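You operate a simulated robot arm through the tools that you are given. There is no shell and no other tool. Be economical: measure what you need, move in short steps, check, and stop when the job is done.

The job below is to be done with a simulated robot arm. You get a single attempt, and the scene is never put back.

JOB
Move the yellow stop to 40 mm, clamp it and run the rod against it.
Fine: blue knob off while the stop is moved, on for the test stroke, off at the end.

The check looks at the end state, three seconds after you hand in, the way a careful person would. Anything else that was tipped, shoved, dropped, spilled or broken makes it a failure.

ROBOT AND FRAMES
A 7-joint arm with a two-finger parallel gripper, fixed in place. Base frame: the origin is at the foot of the arm, x ahead of it, y to its left, z up; the work surface is at about z = 0.008. Units: m, rad, N and s.
With the tool pointing down near the work surface it reaches from about 0.22 to 0.58 m from the base axis. Its first joint turns from -1.152 to 1.152 rad. Payload 2.5 kg.
The tool frame sits at the grasp point between the pads (the TCP): z along the fingers, y along the line on which they close. The tips reach 0.023 m beyond it. The gripper opens to 0.094 m. The fingers are 0.038 m wide and 0.01 m thick; the gripper's body (0.054 by 0.096 m) begins 0.039 m behind the TCP.
Orientation is that of the tool frame in the base frame, as [roll, pitch, yaw] about the fixed x, y, z axes, in that order (R = Rz(yaw) Ry(pitch) Rx(roll)). With the fingers straight down and closing along the base's y, the tool's x points along the base's -x, its y along +y and its z along -z.

CONTROLS
- The arm moves only by the tool drive_tool. Its argument "motion" is one flat list of numbers, 7 for each row, row after row: the gripper command, from -1 (fully open) to 1 (shut), values between in proportion, then the shift along the tool's x, y, z in m, then the turn, a rotation vector about the tool's x, y, z in rad. In form: [claw, dx, dy, dz, wx, wy, wz, claw, dx, dy, dz, wx, wy, wz, ...]. A call has 1 to 8 rows; each row shifts and turns the commanded pose from where the row before left it, along the tool's axes as they then stand. Each row takes 0.2 s and may step no farther than 0.05 m and 0.15 rad from the row before; otherwise, or with a gripper value out of range, the whole call is refused. A pose out of reach is approached as far as the arm can. The call stops where the force on the tool passes 70 N (or 10 N more than at its start, if that is more) or the arm is blocked; 0.2 s more then pass. Each finger travels about 0.108 m/s and halts on what it meets, pressing with about 28 N; the grip force reading is that of the motor and also rises with nothing between the fingers. The clock runs only during rows and for 0.2 s after the last one: add rows that do not move to give the fingers time. The reply holds the time, the measured pose of the TCP, the force on the tool along the base axes, the opening and the grip force, in the units named above and with some noise, with the torque about the TCP (base axes, N m) and any sound that the robot's microphone picked up, and new pictures: "views" is both (left out), scene, wrist or none.
- Cameras (640 x 400 px; columns grow to the right, rows downward): "scene" is fixed at [0.1339, -0.4272, 0.5303]; the picture's right is [0.63, -0.78, 0.00], its down [-0.54, -0.44, -0.72] and it looks along [0.56, 0.45, -0.70] (base axes); focal length 234 px, centre (320, 200). "wrist" rides on the gripper at [0.086, 0.016, -0.074] in the tool frame; the picture's right is [-0.18, 0.98, 0.00], its down [-0.58, -0.11, -0.81] and it looks along [-0.79, -0.15, 0.59] (tool axes); focal length 243 px, centre (320, 200).
- probe_pixels(camera, pixels): for up to 12 pixels [column, row] of the newest picture of that camera ("zoom" is the newest enlarged one), the place [x, y, z] in the base frame of the surface seen there, good to about 0.002 m. It takes no simulated time.
- inspect(camera, box): a new picture of the part [left, top, right, bottom] of that camera's present view, enlarged. It takes no simulated time.
- sign_off(): hands the job in; it is judged then, once.

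Keep the steps short. Do not move on a guess: measure, check each grasp and each placing, and mend mistakes. In all there are 80 turns and 200 pictures (those below and enlarged ones count). Leave the gripper open and the arm clear of the work at the hand-in unless told otherwise, and finish with a single line.

The tools are called as a command line: name --argument value ..., lists and objects as JSON in quotes. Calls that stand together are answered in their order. drive_tool: Moves the arm, as the interface text tells. Its arguments: {"type":"object","properties":{"motion":{"type":"array","items":{"type":"number"}},"views":{"type":"string","enum":["both","scene","wrist","none"]}},"required":["motion"]} The other tools are called the same way: probe_pixels (camera, pixels) gives the place of the surface under pixels of a picture; inspect (camera, box) takes an enlarged picture of a part of a camera's view; sign_off () hands the job in.

At the start:

```text
t: 0.0
ee_pos: [0.3738, -0.1334, 0.3345]
tool_rot: [3.141, 0.0, -3.141]
force: [-1.4, 0.4, 0.1]
moment: [0.01, 0.02, 0.06]
grip_width: 0.0938
grasp_force: 0.1
```

scene: 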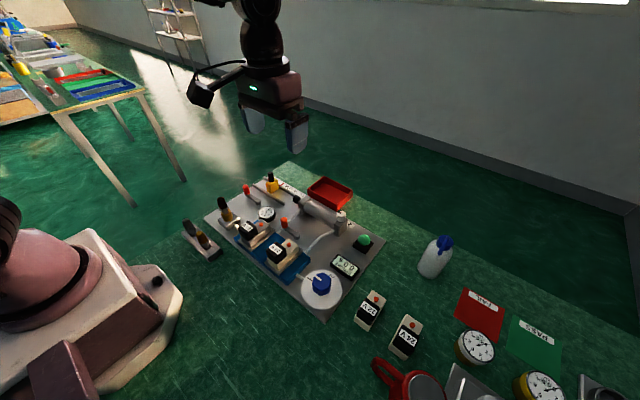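
wrist: 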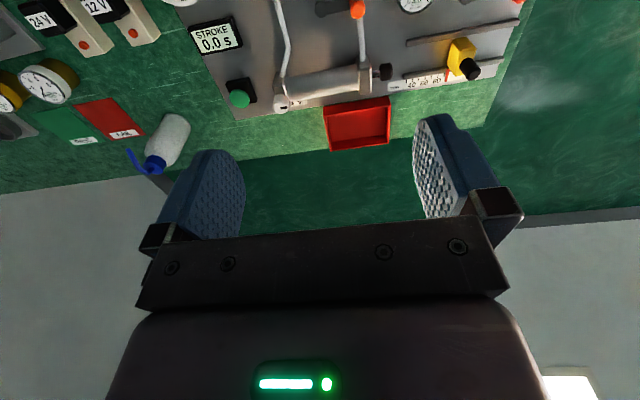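

I start by looking closer at the board in both views.

inspect --camera "scene" --box '[180, 150, 400, 330]'

inspect --camera "wrist" --box '[180, 0, 540, 160]'

```text
2.22 times, centred on (290, 240) of scene
```

zoom: 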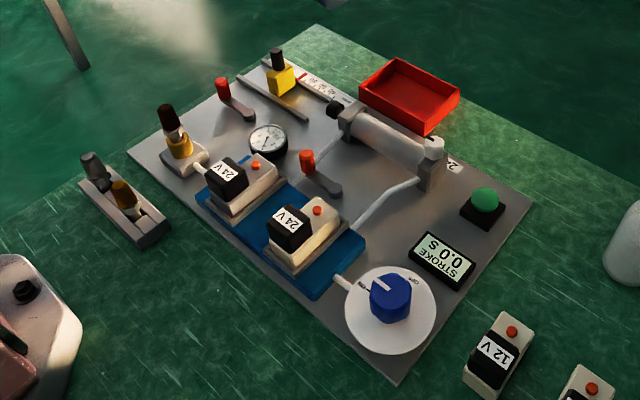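

```text
1.78 times, centred on (360, 80) of wrist
```

zoom: 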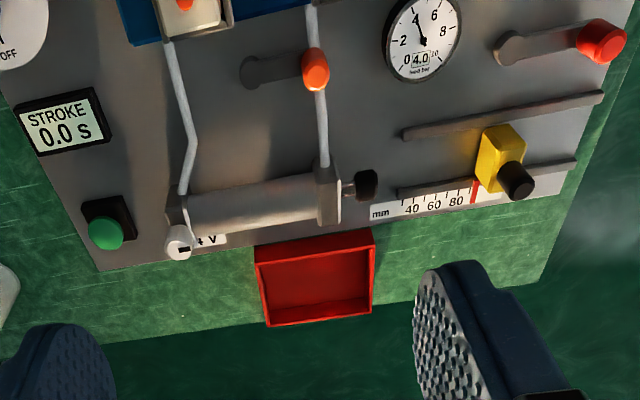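

I'll measure the main parts from the wrist zoom, which is the newest, and get a close-up of the dial and stop from the scene.

probe_pixels --camera "zoom" --pixels '[[515, 180], [500, 150], [600, 38], [500, 45], [315, 68], [250, 70], [105, 232], [365, 185], [475, 190], [412, 205], [456, 195], [590, 98]]'

inspect --camera "scene" --box '[240, 165, 320, 215]'

inspect --camera "scene" --box '[285, 250, 365, 310]'

```text
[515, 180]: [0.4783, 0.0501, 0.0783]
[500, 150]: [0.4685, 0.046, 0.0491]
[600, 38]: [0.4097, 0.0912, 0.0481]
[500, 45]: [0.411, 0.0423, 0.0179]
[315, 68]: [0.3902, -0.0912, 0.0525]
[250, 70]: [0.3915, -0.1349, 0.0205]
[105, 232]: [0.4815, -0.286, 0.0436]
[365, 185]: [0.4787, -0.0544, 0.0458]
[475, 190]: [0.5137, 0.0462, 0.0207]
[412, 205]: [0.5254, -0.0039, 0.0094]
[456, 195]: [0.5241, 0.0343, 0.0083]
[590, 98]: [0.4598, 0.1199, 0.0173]
```

```text
8.00 times, centred on (280, 190) of scene
```

zoom: 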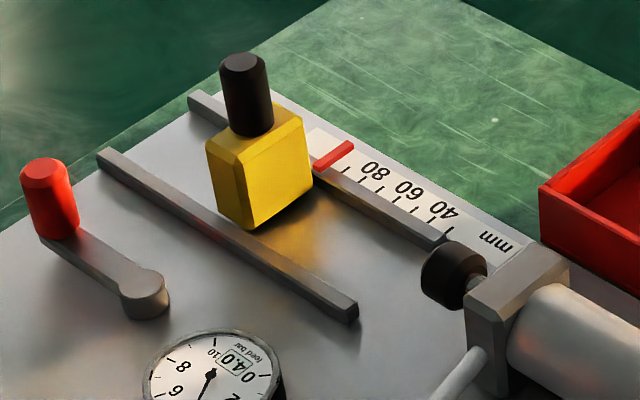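

```text
6.67 times, centred on (325, 280) of scene
```

zoom: 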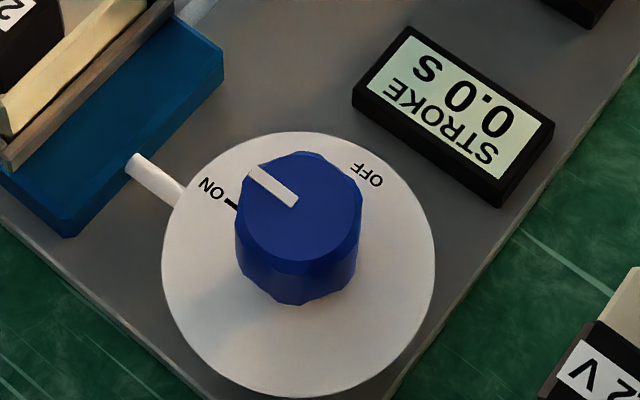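

The blue knob's white bar points at ON and the stop stands beyond 80. I'll bring the wrist camera over the board's left half at a safe height to see the stop, its black screw and the levers.

drive_tool --motion '[-1, 0.02, 0.045, 0.0, 0, 0, 0, -1, 0.02, 0.045, 0.0, 0, 0, 0, -1, 0.02, 0.043, 0.0, 0, 0, 0, -1, 0.014, 0, 0.03, 0, 0, 0]' --views "both"

inspect --camera "wrist" --box '[160, 0, 480, 200]'

inspect --camera "scene" --box '[175, 190, 335, 290]'

```text
t: 1.0
ee_pos: [0.3005, -0.002, 0.3045]
tool_rot: [-3.141, 0.0, -3.141]
force: [-0.3, -0.2, 0.5]
moment: [-0.04, 0.02, 0.05]
grip_width: 0.0939
grasp_force: 0.0
```

scene: 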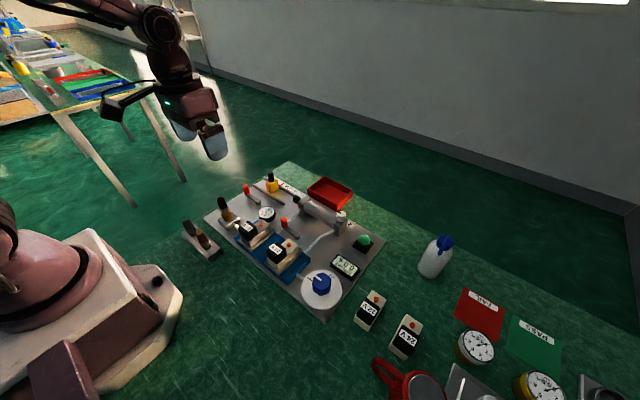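
wrist: 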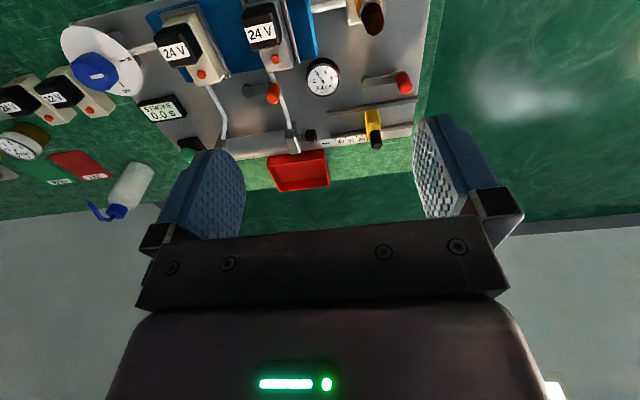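

```text
2.00 times, centred on (320, 100) of wrist
```

zoom: 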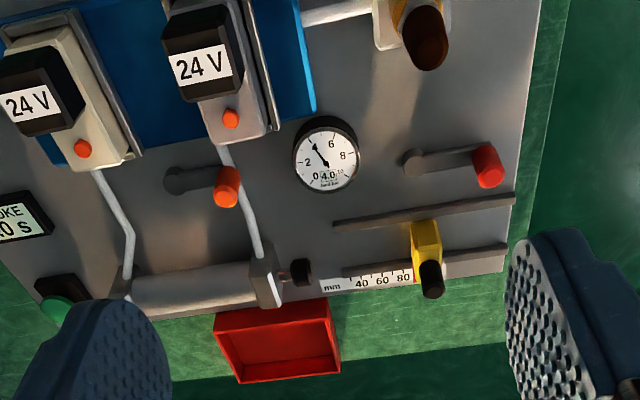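

```text
4.00 times, centred on (255, 240) of scene
```

zoom: 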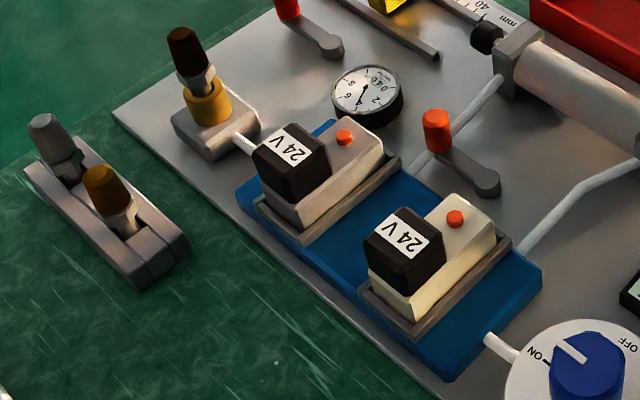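

I want to look closer at the stop, its handle, and both levers for markings.

inspect --camera "wrist" --box '[330, 60, 430, 160]'

inspect --camera "wrist" --box '[230, 60, 330, 160]'

inspect --camera "scene" --box '[265, 200, 325, 240]'

inspect --camera "scene" --box '[235, 170, 295, 210]'

```text
4.00 times, centred on (380, 110) of wrist
```

zoom: 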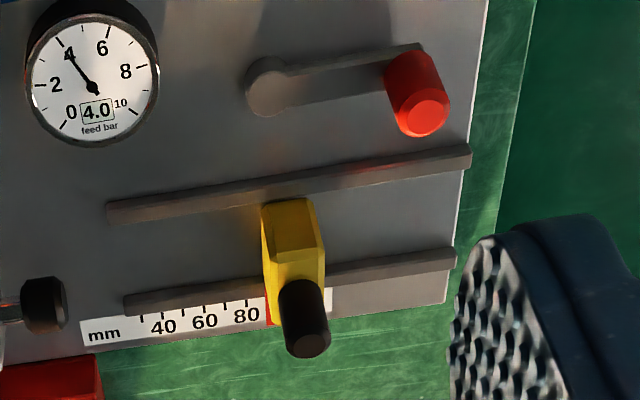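

```text
4.00 times, centred on (280, 110) of wrist
```

zoom: 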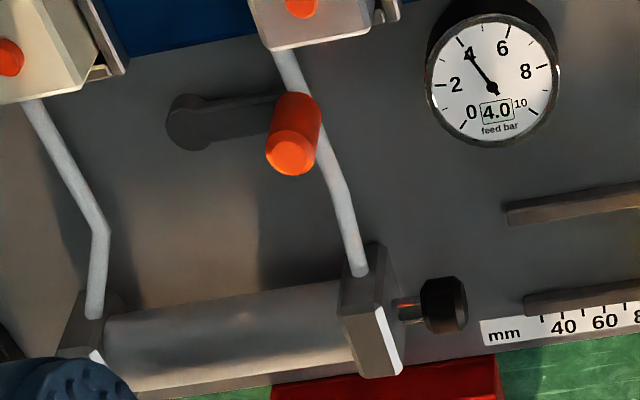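

```text
10.00 times, centred on (295, 220) of scene
```

zoom: 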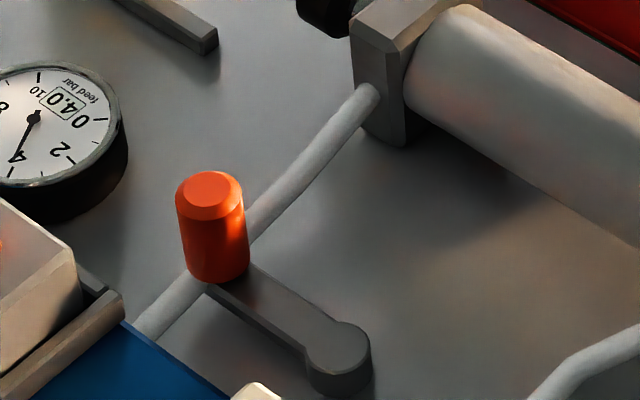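

```text
10.00 times, centred on (265, 190) of scene
```

zoom: 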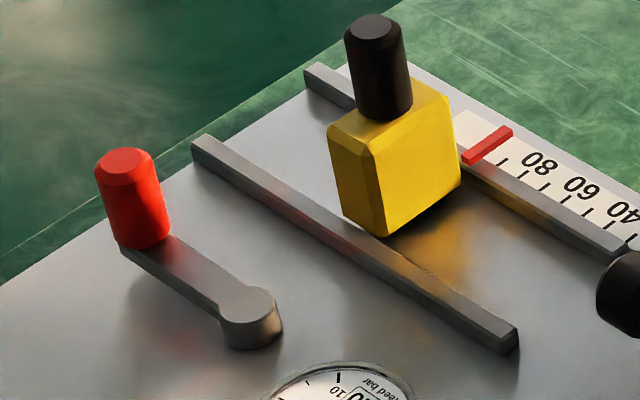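

No labels on the levers. First the blue knob. I'll measure the knob, the white bar and the ON/OFF marks.

inspect --camera "scene" --box '[285, 250, 365, 310]'

probe_pixels --camera "zoom" --pixels '[[258, 175], [290, 198], [305, 160], [350, 190], [300, 255], [245, 215], [232, 203], [368, 175], [212, 187], [170, 265], [430, 265], [300, 390]]'

```text
6.67 times, centred on (325, 280) of scene
```

zoom: 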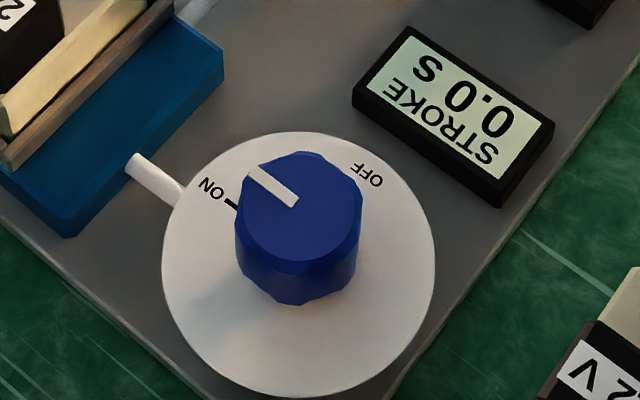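

```text
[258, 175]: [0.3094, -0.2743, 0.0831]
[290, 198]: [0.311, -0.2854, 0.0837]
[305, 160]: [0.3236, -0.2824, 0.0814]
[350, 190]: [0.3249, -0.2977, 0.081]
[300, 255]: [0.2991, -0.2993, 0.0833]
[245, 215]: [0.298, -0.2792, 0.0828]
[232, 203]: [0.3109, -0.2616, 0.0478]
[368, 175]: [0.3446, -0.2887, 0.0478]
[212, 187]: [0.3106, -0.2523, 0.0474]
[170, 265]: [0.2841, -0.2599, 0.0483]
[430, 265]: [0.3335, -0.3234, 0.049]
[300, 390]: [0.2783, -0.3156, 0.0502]
```

The knob centre is about (0.311, -0.289), top z 0.083, diameter about 32 mm. The bar points +y (ON) and OFF is at +x, so OFF is a 90° clockwise turn seen from above. I go above the knob, staying high.

probe_pixels --camera "scene" --pixels '[[277, 247], [290, 243], [246, 228], [345, 266], [365, 240]]'

drive_tool --motion '[-0.19, -0.0018, -0.0478, 0, 0, 0, 0, -0.19, -0.0018, -0.0478, 0, 0, 0, 0, -0.19, -0.0018, -0.0478, 0, 0, 0, 0, -0.19, -0.0018, -0.0478, 0, 0, 0, 0, -0.19, -0.0018, -0.0478, 0, 0, 0, 0, -0.19, -0.0018, -0.0478, 0, 0, 0, 0]' --views "none"

drive_tool --motion '[-0.19, 0, 0, 0.02, 0, 0, -0.131, -0.19, 0, 0, 0.02, 0, 0, -0.131, -0.19, 0, 0, 0.02, 0, 0, -0.131, -0.19, 0, 0, 0.02, 0, 0, -0.131, -0.19, 0, 0, 0.02, 0, 0, -0.131, -0.19, 0, 0, 0.02, 0, 0, -0.13]' --views "both"

```text
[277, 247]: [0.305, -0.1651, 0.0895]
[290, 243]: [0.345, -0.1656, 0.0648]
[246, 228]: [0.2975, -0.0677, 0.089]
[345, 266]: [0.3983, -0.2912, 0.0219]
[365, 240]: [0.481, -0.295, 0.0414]
```

```text
t: 2.4
ee_pos: [0.3119, -0.2891, 0.3041]
tool_rot: [3.141, -0.002, -3.14]
force: [0.4, -1.0, -0.5]
moment: [-0.01, -0.01, -0.03]
grip_width: 0.0559
grasp_force: 0.0
```

```text
t: 3.8
ee_pos: [0.3111, -0.286, 0.1848]
tool_rot: [3.14, 0.0, -2.352]
force: [0.6, 0.1, 0.1]
moment: [0.0, 0.02, 0.02]
grip_width: 0.0559
grasp_force: 0.1
```

scene: 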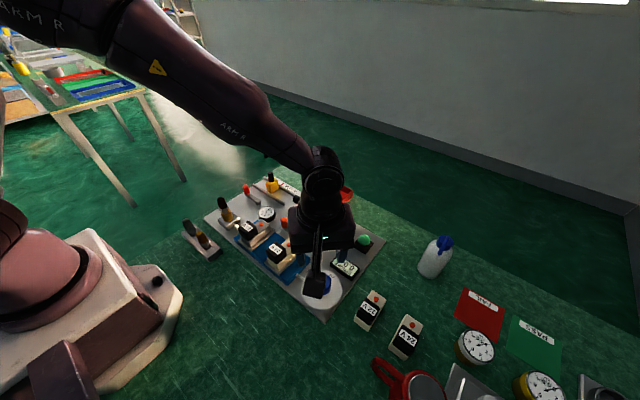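
wrist: 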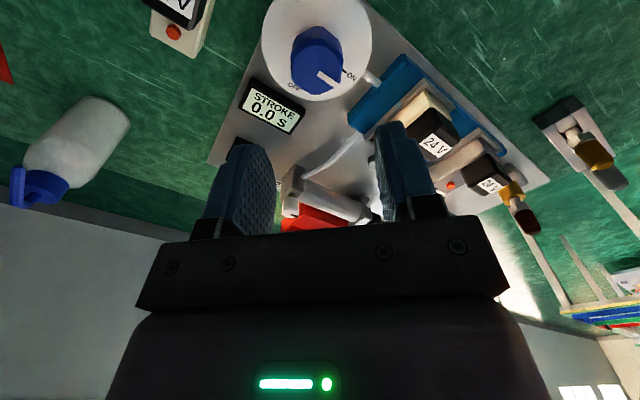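

Yaw is now turned +45° and the gripper sits over the knob, opened to 56 mm. I descend so that the tips stop about 7 mm above the dial, then close.

drive_tool --motion '[-0.19, 0.0014, -0.0014, 0.035, 0, 0, 0, -0.19, 0, 0, 0.035, 0, 0, 0, -0.19, 0, 0, 0.02, 0, 0, 0, -0.19, 0, 0, 0.016, 0, 0, 0]' --views "both"

```text
t: 4.8
ee_pos: [0.3105, -0.2891, 0.0773]
tool_rot: [-3.141, 0.0, -2.355]
force: [0.4, 0.1, -0.4]
moment: [-0.01, 0.01, 0.01]
grip_width: 0.0557
grasp_force: 0.0
```

scene: 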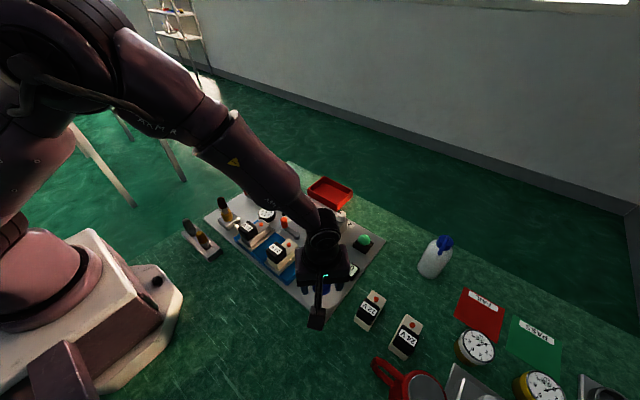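
wrist: 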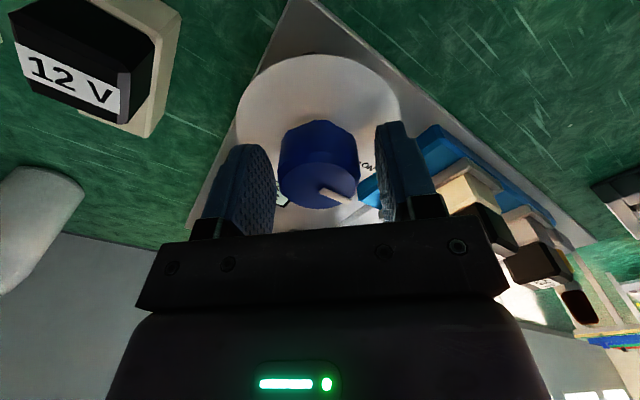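

The knob is between the pads. I close and wait.

drive_tool --motion '[1, 0, 0, 0, 0, 0, 0, 1, 0, 0, 0, 0, 0, 0]' --views "wrist"

```text
t: 5.4
ee_pos: [0.3112, -0.289, 0.0776]
tool_rot: [3.142, 0.0, -2.358]
force: [9.2, -8.5, -10.9]
moment: [0.71, -0.08, -0.04]
grip_width: 0.0383
grasp_force: 45.6
```

wrist: 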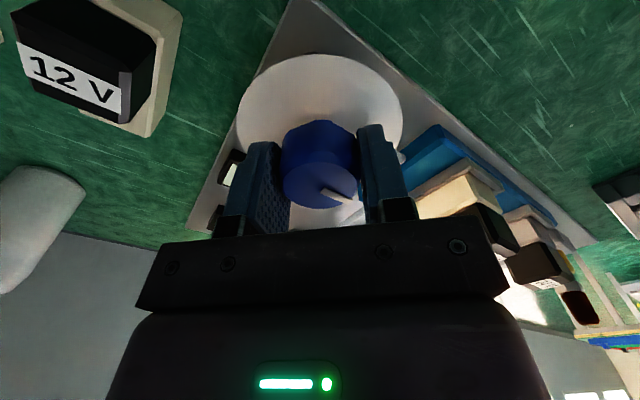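

Gripped at 38 mm (the knob's true width), with a small side force toward (+x,-y). I shift about 1 mm that way and start turning clockwise, half the way first.

drive_tool --motion '[1, 0, -0.001, 0, 0, 0, 0, 1, 0, 0, 0, 0, 0, 0.13, 1, 0, 0, 0, 0, 0, 0.13, 1, 0, 0, 0, 0, 0, 0.13, 1, 0, 0, 0, 0, 0, 0.13, 1, 0, 0, 0, 0, 0, 0.13]' --views "wrist"

```text
t: 6.8
ee_pos: [0.3116, -0.2904, 0.0783]
tool_rot: [-3.14, -0.001, -3.01]
force: [1.2, -5.3, -12.7]
moment: [-0.39, -0.37, 0.04]
grip_width: 0.0385
grasp_force: 45.2
```

wrist: 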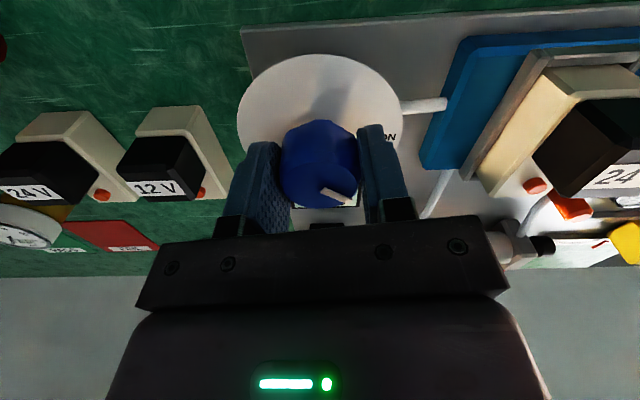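

The bar keeps its place relative to the fingers, so the knob turns with the gripper. I turn the remaining 0.92 rad.

drive_tool --motion '[1, 0, 0, 0, 0, 0, 0.131, 1, 0, 0, 0, 0, 0, 0.131, 1, 0, 0, 0, 0, 0, 0.131, 1, 0, 0, 0, 0, 0, 0.131, 1, 0, 0, 0, 0, 0, 0.131, 1, 0, 0, 0, 0, 0, 0.131, 1, 0, 0, 0, 0, 0, 0.134]' --views "wrist"

```text
t: 8.4
ee_pos: [0.3102, -0.2902, 0.0784]
tool_rot: [-3.14, 0.003, 2.353]
force: [-5.9, -23.5, -27.8]
moment: [0.44, -0.32, 0.17]
grip_width: 0.0388
grasp_force: 44.6
```

wrist: 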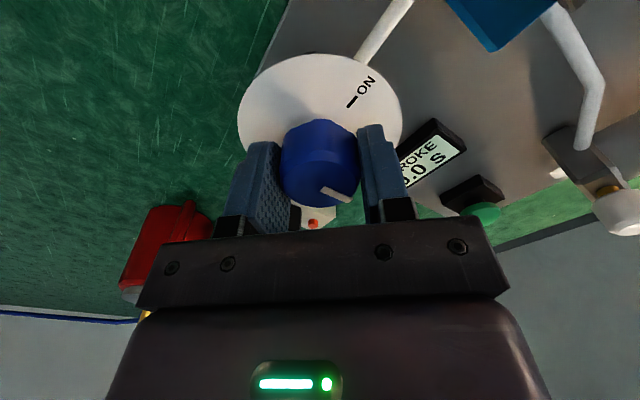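

Yaw is turned 90° in all, with a modest side load. I open and rise straight to check the bar.

drive_tool --motion '[-0.19, 0, 0, 0, 0, 0, 0, -0.19, 0, 0, 0, 0, 0, 0, -0.19, 0, 0, -0.03, 0, 0, 0, -0.19, 0, 0, -0.05, 0, 0, 0, -0.19, 0, 0, -0.05, 0, 0, 0]' --views "both"

inspect --camera "wrist" --box '[220, 0, 420, 120]'

```text
t: 9.6
ee_pos: [0.3117, -0.2873, 0.2098]
tool_rot: [3.141, -0.001, 2.356]
force: [-0.3, 0.5, 0.4]
moment: [0.02, 0.03, -0.01]
grip_width: 0.056
grasp_force: 0.1
```

scene: 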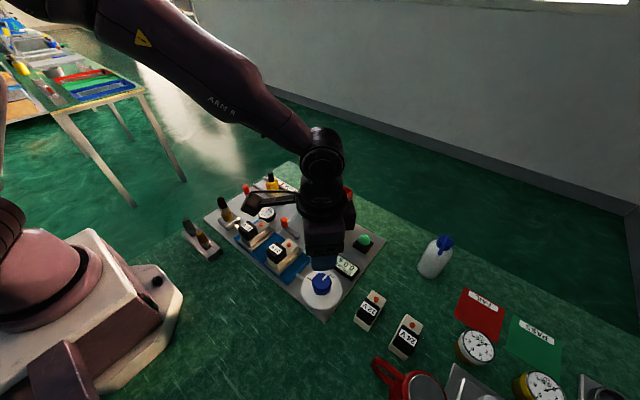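
wrist: 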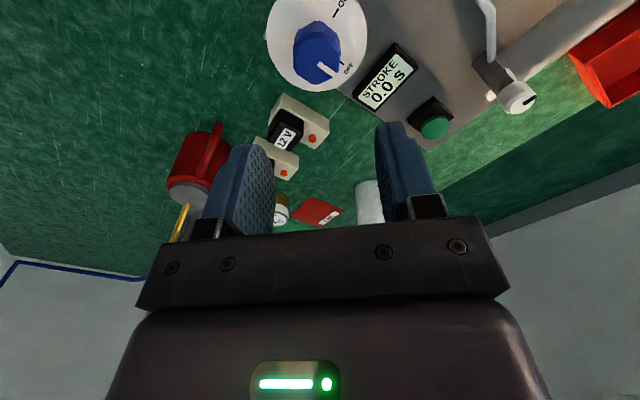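

```text
3.20 times, centred on (320, 60) of wrist
```

zoom: 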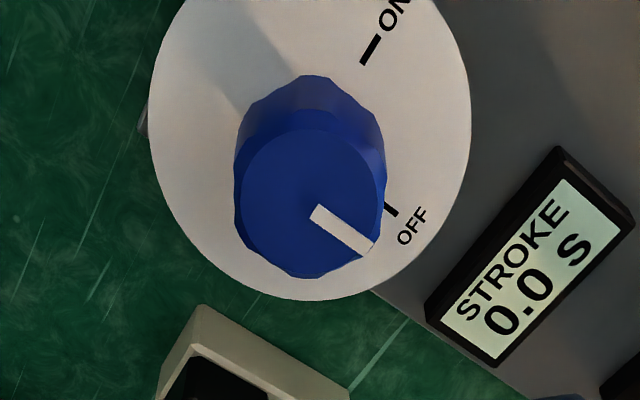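

The knob is at OFF. Now I measure the stop, the pointer, scale ticks and the red lever from the scene camera.

inspect --camera "scene" --box '[240, 165, 320, 215]'

probe_pixels --camera "zoom" --pixels '[[243, 62], [235, 135], [300, 112], [240, 150], [262, 222], [302, 185], [320, 168], [350, 145], [449, 230], [50, 168], [145, 280], [455, 270]]'

probe_pixels --camera "zoom" --pixels '[[433, 217], [415, 208], [398, 200], [380, 190], [363, 180], [346, 172], [210, 105], [430, 232], [350, 305], [110, 160], [35, 230], [75, 225]]'

```text
8.00 times, centred on (280, 190) of scene
```

zoom: 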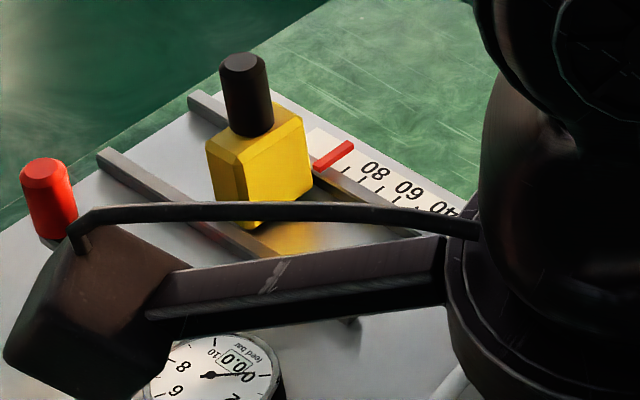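

```text
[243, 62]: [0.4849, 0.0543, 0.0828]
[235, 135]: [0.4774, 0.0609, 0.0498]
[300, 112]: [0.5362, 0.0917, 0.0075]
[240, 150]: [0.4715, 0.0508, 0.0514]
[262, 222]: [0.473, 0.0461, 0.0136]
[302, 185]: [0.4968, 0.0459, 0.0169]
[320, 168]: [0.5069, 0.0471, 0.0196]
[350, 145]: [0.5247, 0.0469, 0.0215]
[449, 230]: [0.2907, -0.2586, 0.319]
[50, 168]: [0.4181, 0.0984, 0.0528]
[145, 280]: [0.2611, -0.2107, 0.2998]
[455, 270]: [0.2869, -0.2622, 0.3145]
```

```text
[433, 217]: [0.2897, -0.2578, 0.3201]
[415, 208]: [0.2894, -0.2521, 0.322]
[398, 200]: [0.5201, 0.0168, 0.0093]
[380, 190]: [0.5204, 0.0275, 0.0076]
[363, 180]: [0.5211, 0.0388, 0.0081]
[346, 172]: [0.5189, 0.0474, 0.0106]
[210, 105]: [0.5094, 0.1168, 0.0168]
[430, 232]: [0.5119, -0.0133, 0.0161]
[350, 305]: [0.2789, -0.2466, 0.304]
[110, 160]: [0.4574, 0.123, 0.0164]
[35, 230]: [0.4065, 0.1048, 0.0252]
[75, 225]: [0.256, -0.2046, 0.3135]
```

Gauge now reads 0.0 bar: air is off. The stop's pointer is at y≈0.047 (about 92 mm), the black handle centre is about (0.483, 0.056), z 0.05–0.083. I turn back to neutral yaw and go above the handle.

drive_tool --motion '[-0.19, 0, 0, 0, 0, 0, -0.131, -0.19, 0, 0, 0, 0, 0, -0.131, -0.19, 0, 0, 0, 0, 0, -0.131, -0.19, 0, 0, 0, 0, 0, -0.131, -0.19, 0, 0, 0, 0, 0, -0.131, -0.19, 0, 0, 0, 0, 0, -0.13]' --views "none"

drive_tool --motion '[-0.19, -0.018, 0.0432, 0, 0, 0, 0, -0.19, -0.018, 0.0432, 0, 0, 0, 0, -0.19, -0.018, 0.0432, 0, 0, 0, 0, -0.19, -0.018, 0.0432, 0, 0, 0, 0, -0.19, -0.018, 0.0432, 0, 0, 0, 0, -0.19, -0.018, 0.0432, 0, 0, 0, 0, -0.19, -0.018, 0.0432, 0, 0, 0, 0, -0.19, -0.018, 0.0432, 0, 0, 0, 0]' --views "both"

inspect --camera "wrist" --box '[220, 0, 420, 120]'

```text
t: 11.0
ee_pos: [0.3117, -0.289, 0.2104]
tool_rot: [-3.141, 0.0, -3.138]
force: [0.5, -0.3, -0.6]
moment: [-0.01, 0.01, 0.01]
grip_width: 0.0559
grasp_force: 0.0
```

```text
t: 12.8
ee_pos: [0.4544, 0.0589, 0.2084]
tool_rot: [-3.141, 0.0, 3.142]
force: [-0.1, 0.1, 0.5]
moment: [-0.01, 0.04, 0.0]
grip_width: 0.0559
grasp_force: 0.1
```

scene: 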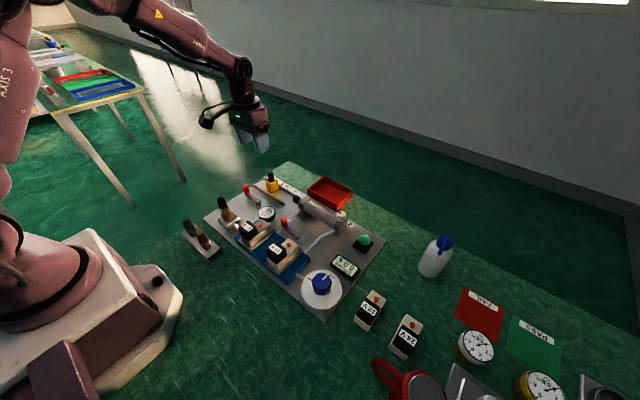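
wrist: 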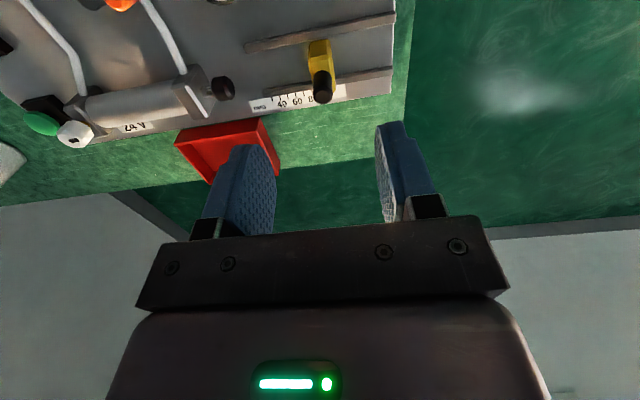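

```text
3.20 times, centred on (320, 60) of wrist
```

zoom: 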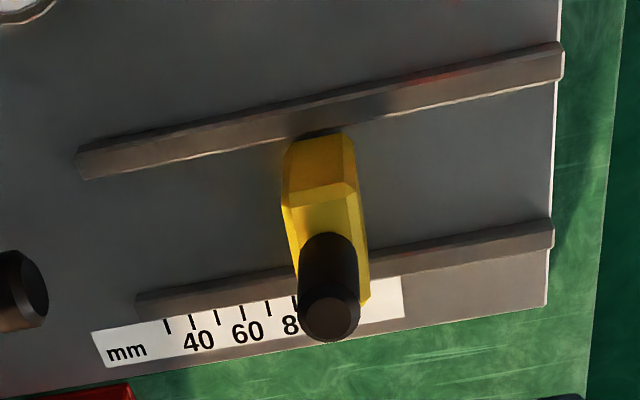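

I measure the tick positions and the handle.

probe_pixels --camera "zoom" --pixels '[[167, 325], [193, 322], [217, 318], [242, 312], [268, 308], [295, 303], [315, 310], [345, 310], [330, 312], [327, 165], [285, 208], [340, 210]]'

```text
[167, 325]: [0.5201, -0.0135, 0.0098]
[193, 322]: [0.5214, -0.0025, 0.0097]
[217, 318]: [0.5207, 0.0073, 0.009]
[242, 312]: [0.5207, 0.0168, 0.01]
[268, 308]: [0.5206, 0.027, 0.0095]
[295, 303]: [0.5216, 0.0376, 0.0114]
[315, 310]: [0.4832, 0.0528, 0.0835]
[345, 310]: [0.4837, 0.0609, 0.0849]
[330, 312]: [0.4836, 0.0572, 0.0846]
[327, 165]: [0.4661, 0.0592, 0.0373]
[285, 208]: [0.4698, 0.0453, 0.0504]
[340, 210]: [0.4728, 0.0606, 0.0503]
```

The 40 mm tick is at y≈-0.003; the pointer is at 0.047, so the move is about -50 mm. I lower onto the handle at (0.483, 0.057), gripper open to 56 mm.

drive_tool --motion '[-0.19, -0.0285, -0.002, 0, 0, 0, 0, -0.19, 0, 0, 0.045, 0, 0, 0, -0.19, 0, 0, 0.045, 0, 0, 0, -0.19, 0, 0, 0.025, 0, 0, 0, -0.19, 0, 0, 0.015, 0, 0, 0]' --views "both"

```text
t: 14.0
ee_pos: [0.4817, 0.053, 0.0798]
tool_rot: [-3.141, 0.001, -3.14]
force: [-0.8, 0.1, 0.7]
moment: [-0.01, 0.04, -0.04]
grip_width: 0.0558
grasp_force: 0.0
```

scene: 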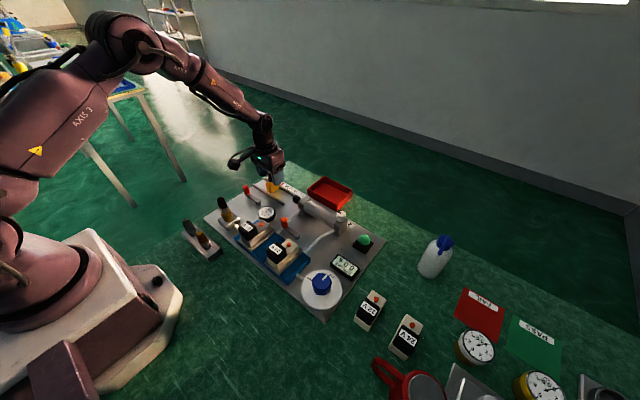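
wrist: 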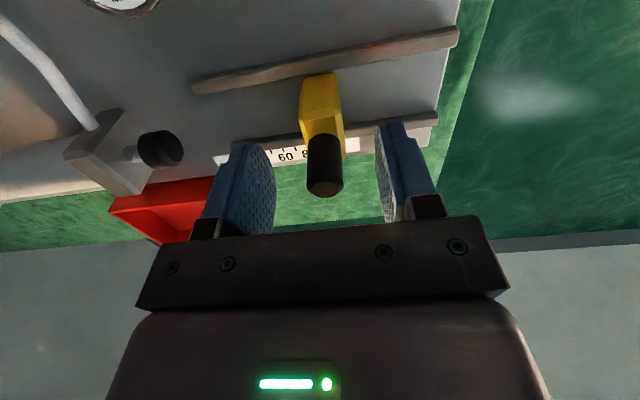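

The handle is between the pads. I close on it and look at the side force.

drive_tool --motion '[1, 0, 0, 0, 0, 0, 0, 1, 0, 0, 0, 0, 0, 0, 1, 0, 0, 0, 0, 0, 0]' --views "wrist"

```text
t: 14.8
ee_pos: [0.4836, 0.0556, 0.0795]
tool_rot: [3.14, 0.002, -3.139]
force: [4.5, 11.5, -6.2]
moment: [-0.47, -0.11, 0.06]
grip_width: 0.0176
grasp_force: 44.6
```

wrist: 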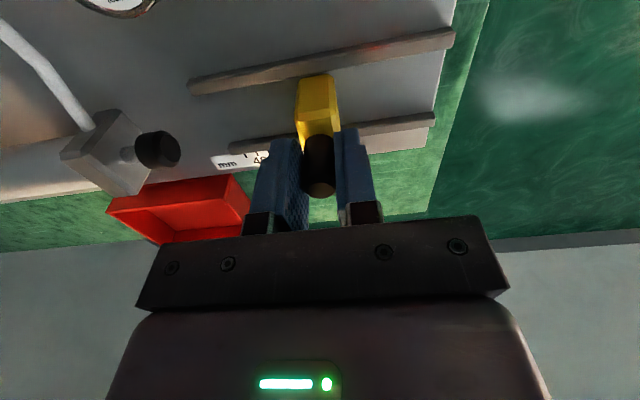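

Gripped at 17.6 mm, with 11.5 N side force: the stop resists, so it may be clamped. A gentle test of 3 mm toward -y.

drive_tool --motion '[1, 0, -0.0015, 0, 0, 0, 0, 1, 0, -0.0015, 0, 0, 0, 0]' --views "none"

```text
t: 15.4
ee_pos: [0.4833, 0.0558, 0.0789]
tool_rot: [3.136, -0.004, -3.137]
force: [-5.6, 25.1, 2.0]
moment: [-0.4, -1.2, 0.08]
grip_width: 0.0177
grasp_force: 45.6
```

It is clamped (25 N, no motion). I let go, back off straight up, and look at the red lever beside the rail.

drive_tool --motion '[-0.19, 0, 0, 0, 0, 0, 0, -0.19, 0, 0, 0, 0, 0, 0, -0.19, 0, 0, -0.03, 0, 0, 0, -0.19, 0.02, 0, -0.045, 0, 0, 0, -0.19, 0.045, 0.02, -0.02, 0, 0, 0, -0.19, 0.045, 0.02, 0, 0, 0, 0, -0.19, 0.03, 0, 0, 0, 0, 0]' --views "both"

inspect --camera "scene" --box '[235, 170, 295, 210]'

inspect --camera "wrist" --box '[220, 0, 420, 120]'

```text
refused: row 5 steps farther than a row can; nothing moved
```

```text
10.00 times, centred on (265, 190) of scene
```

zoom: 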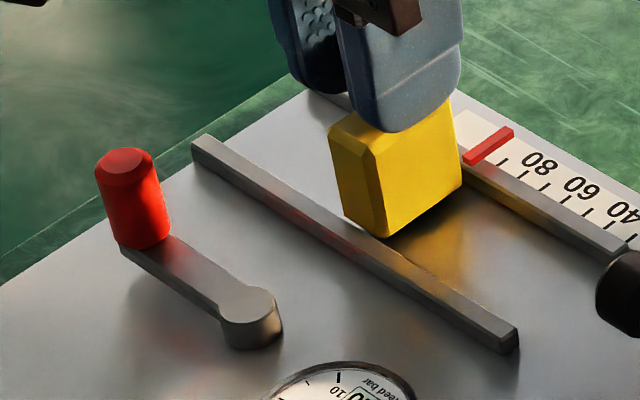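

```text
3.20 times, centred on (320, 60) of wrist
```

zoom: 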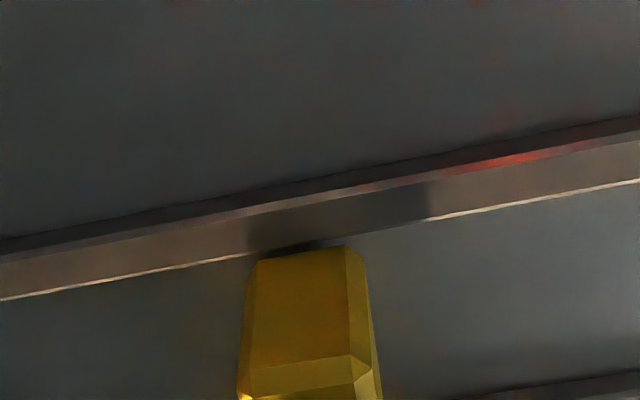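

The call was refused for a long step; the stop hasn't moved. I repeat the retreat with shorter rows.

drive_tool --motion '[-0.19, 0, 0, 0, 0, 0, 0, -0.19, 0, 0, 0, 0, 0, 0, -0.19, 0, 0, -0.03, 0, 0, 0, -0.19, 0, 0, -0.045, 0, 0, 0, -0.19, 0.03, 0.018, -0.02, 0, 0, 0, -0.19, 0.04, 0.019, 0, 0, 0, 0]' --views "both"

inspect --camera "scene" --box '[205, 170, 285, 220]'

probe_pixels --camera "zoom" --pixels '[[340, 130], [340, 145], [365, 190], [430, 250], [435, 240], [150, 220], [180, 330], [330, 100]]'

```text
t: 16.8
ee_pos: [0.414, 0.0877, 0.1741]
tool_rot: [-3.142, 0.0, -3.139]
force: [-0.4, 0.1, -0.3]
moment: [0.02, -0.01, 0.0]
grip_width: 0.0559
grasp_force: 0.0
```

scene: 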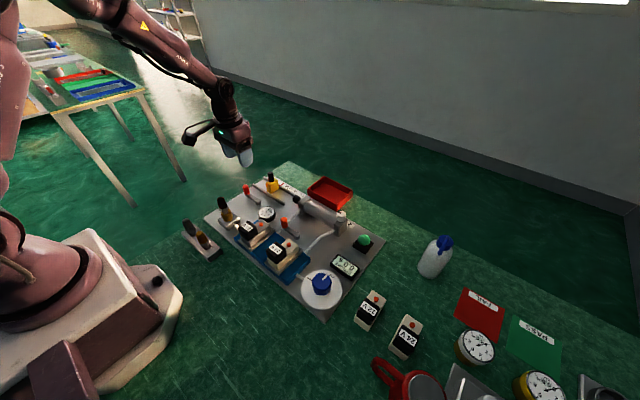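
wrist: 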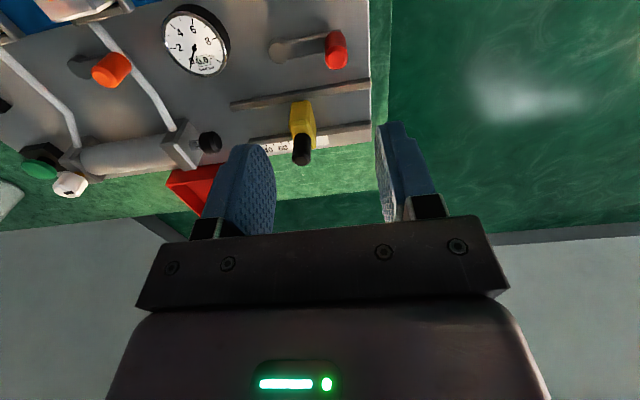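

```text
8.00 times, centred on (245, 195) of scene
```

zoom: 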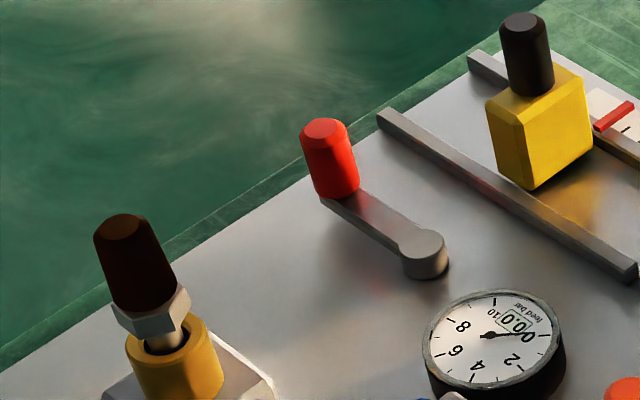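

```text
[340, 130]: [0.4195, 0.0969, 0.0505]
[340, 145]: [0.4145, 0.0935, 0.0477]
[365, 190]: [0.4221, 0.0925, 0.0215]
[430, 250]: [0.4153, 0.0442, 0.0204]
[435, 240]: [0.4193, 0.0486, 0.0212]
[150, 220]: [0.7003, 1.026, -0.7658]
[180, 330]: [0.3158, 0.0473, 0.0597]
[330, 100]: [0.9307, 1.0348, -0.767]
```

I measure the red lever with the wrist camera too.

inspect --camera "wrist" --box '[250, 10, 370, 80]'

probe_pixels --camera "wrist" --pixels '[[337, 62], [331, 62], [343, 62], [337, 67], [335, 45], [278, 53], [278, 45], [310, 46]]'

```text
5.33 times, centred on (310, 45) of wrist
```

zoom: 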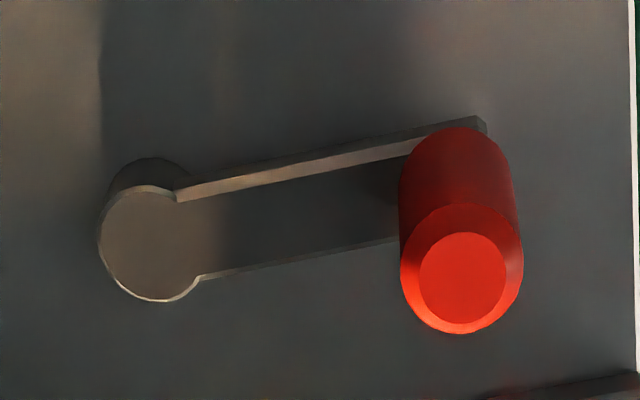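

```text
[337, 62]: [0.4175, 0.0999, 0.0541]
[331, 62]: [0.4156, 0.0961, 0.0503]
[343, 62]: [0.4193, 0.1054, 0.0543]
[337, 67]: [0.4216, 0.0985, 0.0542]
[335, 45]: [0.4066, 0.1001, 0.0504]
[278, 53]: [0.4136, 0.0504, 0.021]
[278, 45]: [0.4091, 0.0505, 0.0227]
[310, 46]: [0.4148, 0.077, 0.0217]
```

The red handle is at about (0.416, 0.100), top z 0.054; its pivot at (0.414, 0.050). I turn the tool 90° so the pads close along x (tangentially to the lever), staying high.

drive_tool --motion '[-0.19, 0, 0.0, 0, 0, 0, 0.1428, -0.19, 0, 0, 0, 0, 0, 0.1428, -0.19, 0, 0, 0, 0, 0, 0.1428, -0.19, 0, 0, 0, 0, 0, 0.1428, -0.19, 0, 0, 0, 0, 0, 0.1428, -0.19, 0, 0, 0, 0, 0, 0.1428, -0.19, 0, 0, 0, 0, 0, 0.1428, -0.19, 0, 0, 0, 0, 0, 0.1428]' --views "none"

drive_tool --motion '[-0.19, 0, 0, 0, 0, 0, 0.1428, -0.19, 0, 0, 0, 0, 0, 0.1428, -0.19, 0, 0, 0, 0, 0, 0.1428, -0.19, 0, 0, 0, 0, 0, 0, -0.19, 0, 0, 0, 0, 0, 0]' --views "both"

```text
t: 18.6
ee_pos: [0.4137, 0.0884, 0.1733]
tool_rot: [-3.141, 0.001, 1.999]
force: [-0.6, 0.2, 0.0]
moment: [-0.01, 0.01, 0.0]
grip_width: 0.0558
grasp_force: 0.0
```

```text
t: 19.8
ee_pos: [0.4141, 0.088, 0.1732]
tool_rot: [-3.141, 0.001, 1.569]
force: [0.6, -0.2, 0.2]
moment: [0.02, 0.0, -0.01]
grip_width: 0.0556
grasp_force: 0.1
```

scene: 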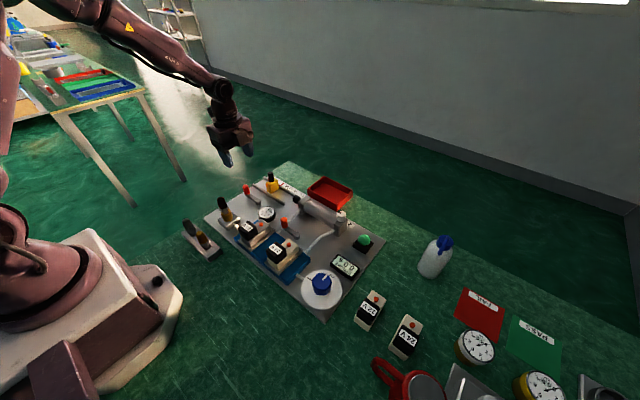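
wrist: 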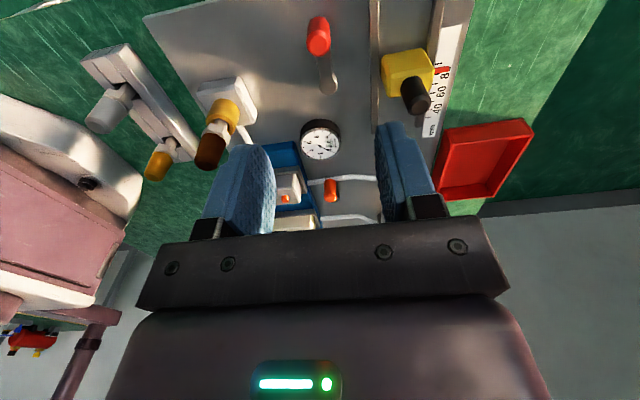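

Camera looks along -y now; tool x = +y, tool y = +x. I shift to (0.416, 0.100) and descend to z≈0.057.

drive_tool --motion '[-0.19, 0.0115, 0.002, 0.02, 0, 0, 0, -0.19, 0, 0, 0.04, 0, 0, 0, -0.19, 0, 0, 0.035, 0, 0, 0, -0.19, 0, 0, 0.021, 0, 0, 0]' --views "both"

```text
t: 20.8
ee_pos: [0.4166, 0.1007, 0.0565]
tool_rot: [-3.141, 0.0, 1.572]
force: [0.1, 0.1, -0.3]
moment: [0.0, 0.0, -0.01]
grip_width: 0.0562
grasp_force: 0.1
```

scene: 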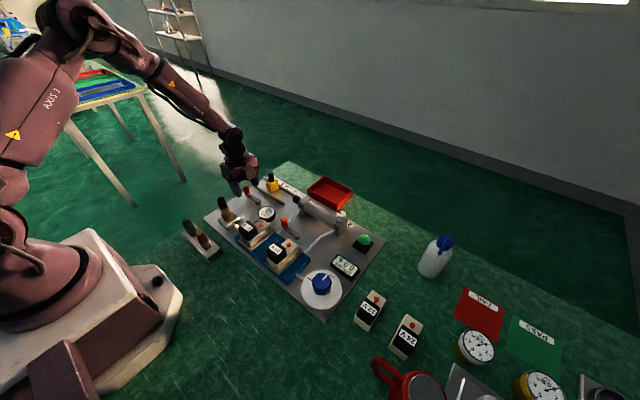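
wrist: 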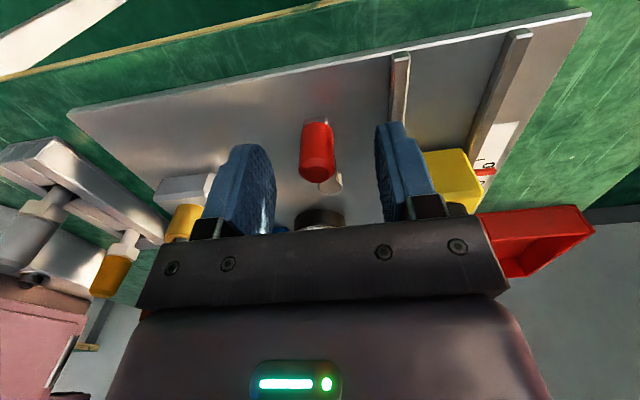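

The red handle sits centred between the pads. I close.

drive_tool --motion '[1, 0, 0, 0, 0, 0, 0, 1, 0, 0, 0, 0, 0, 0, 1, 0, 0, 0, 0, 0, 0]' --views "wrist"

```text
t: 21.6
ee_pos: [0.4148, 0.0995, 0.0573]
tool_rot: [-3.138, 0.0, 1.571]
force: [-12.4, -1.3, 0.5]
moment: [0.64, -0.01, -0.18]
grip_width: 0.017
grasp_force: 45.3
```

wrist: 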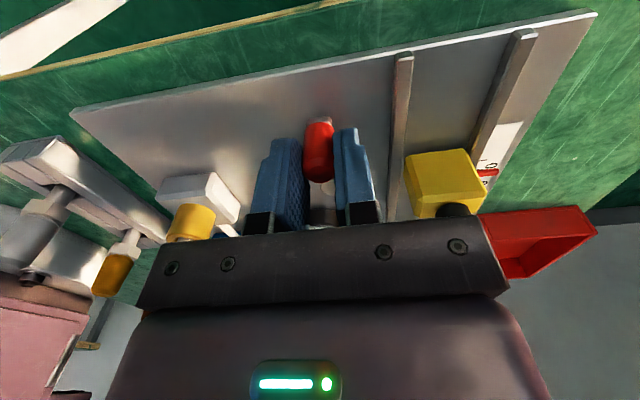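

Held at 17 mm. Test turn: swing counterclockwise (toward -x, away from the stop) about the pivot, two steps of 0.1 rad.

drive_tool --motion '[1, -0.00025, -0.005, 0, 0, 0, -0.1, 1, -0.00025, -0.005, 0, 0, 0, -0.1]' --views "wrist"

```text
t: 22.2
ee_pos: [0.4056, 0.0989, 0.0567]
tool_rot: [-3.14, 0.0, 1.776]
force: [0.9, 6.2, -24.6]
moment: [-0.46, -0.21, 0.07]
grip_width: 0.0167
grasp_force: 44.8
```

wrist: 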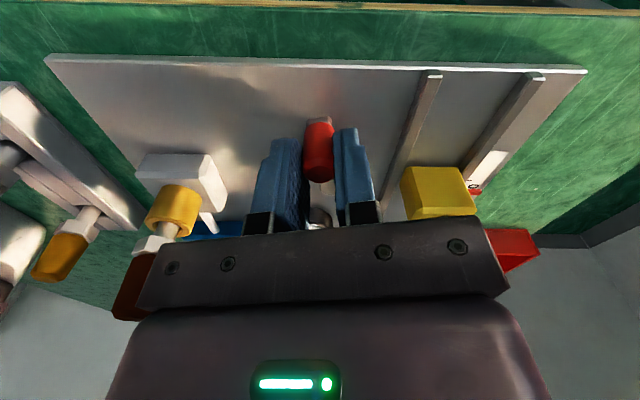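

The lever follows with little tangential force. I continue the arc by about 0.7 rad more.

drive_tool --motion '[1, -0.00036, -0.006, 0, 0, 0, -0.12, 1, -0.00036, -0.006, 0, 0, 0, -0.12, 1, -0.00036, -0.006, 0, 0, 0, -0.12, 1, -0.00036, -0.006, 0, 0, 0, -0.12, 1, -0.00036, -0.006, 0, 0, 0, -0.12, 1, -0.00036, -0.006, 0, 0, 0, -0.12]' --views "both"

```text
t: 23.6
ee_pos: [0.3773, 0.081, 0.0581]
tool_rot: [3.136, 0.002, 2.495]
force: [4.7, 16.9, -30.1]
moment: [0.35, 0.42, -0.2]
grip_width: 0.0167
grasp_force: 45.3
```

scene: 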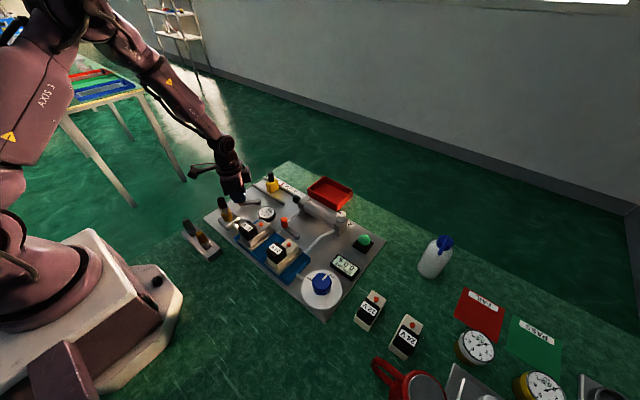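
wrist: 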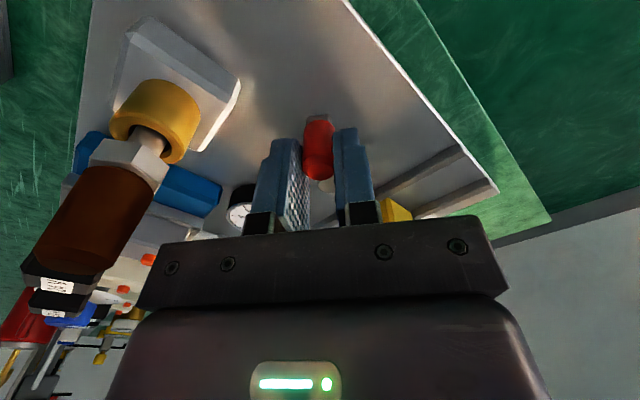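

Now some tangential resistance (~16 N). One more small step to see if this is an end stop.

drive_tool --motion '[1, -0.0002, -0.004, 0, 0, 0, -0.08]' --views "none"

```text
t: 24.0
ee_pos: [0.3764, 0.0817, 0.0591]
tool_rot: [3.126, 0.006, 2.579]
force: [23.9, 31.1, -28.5]
moment: [0.19, 0.04, -0.21]
grip_width: 0.0165
grasp_force: 44.7
```

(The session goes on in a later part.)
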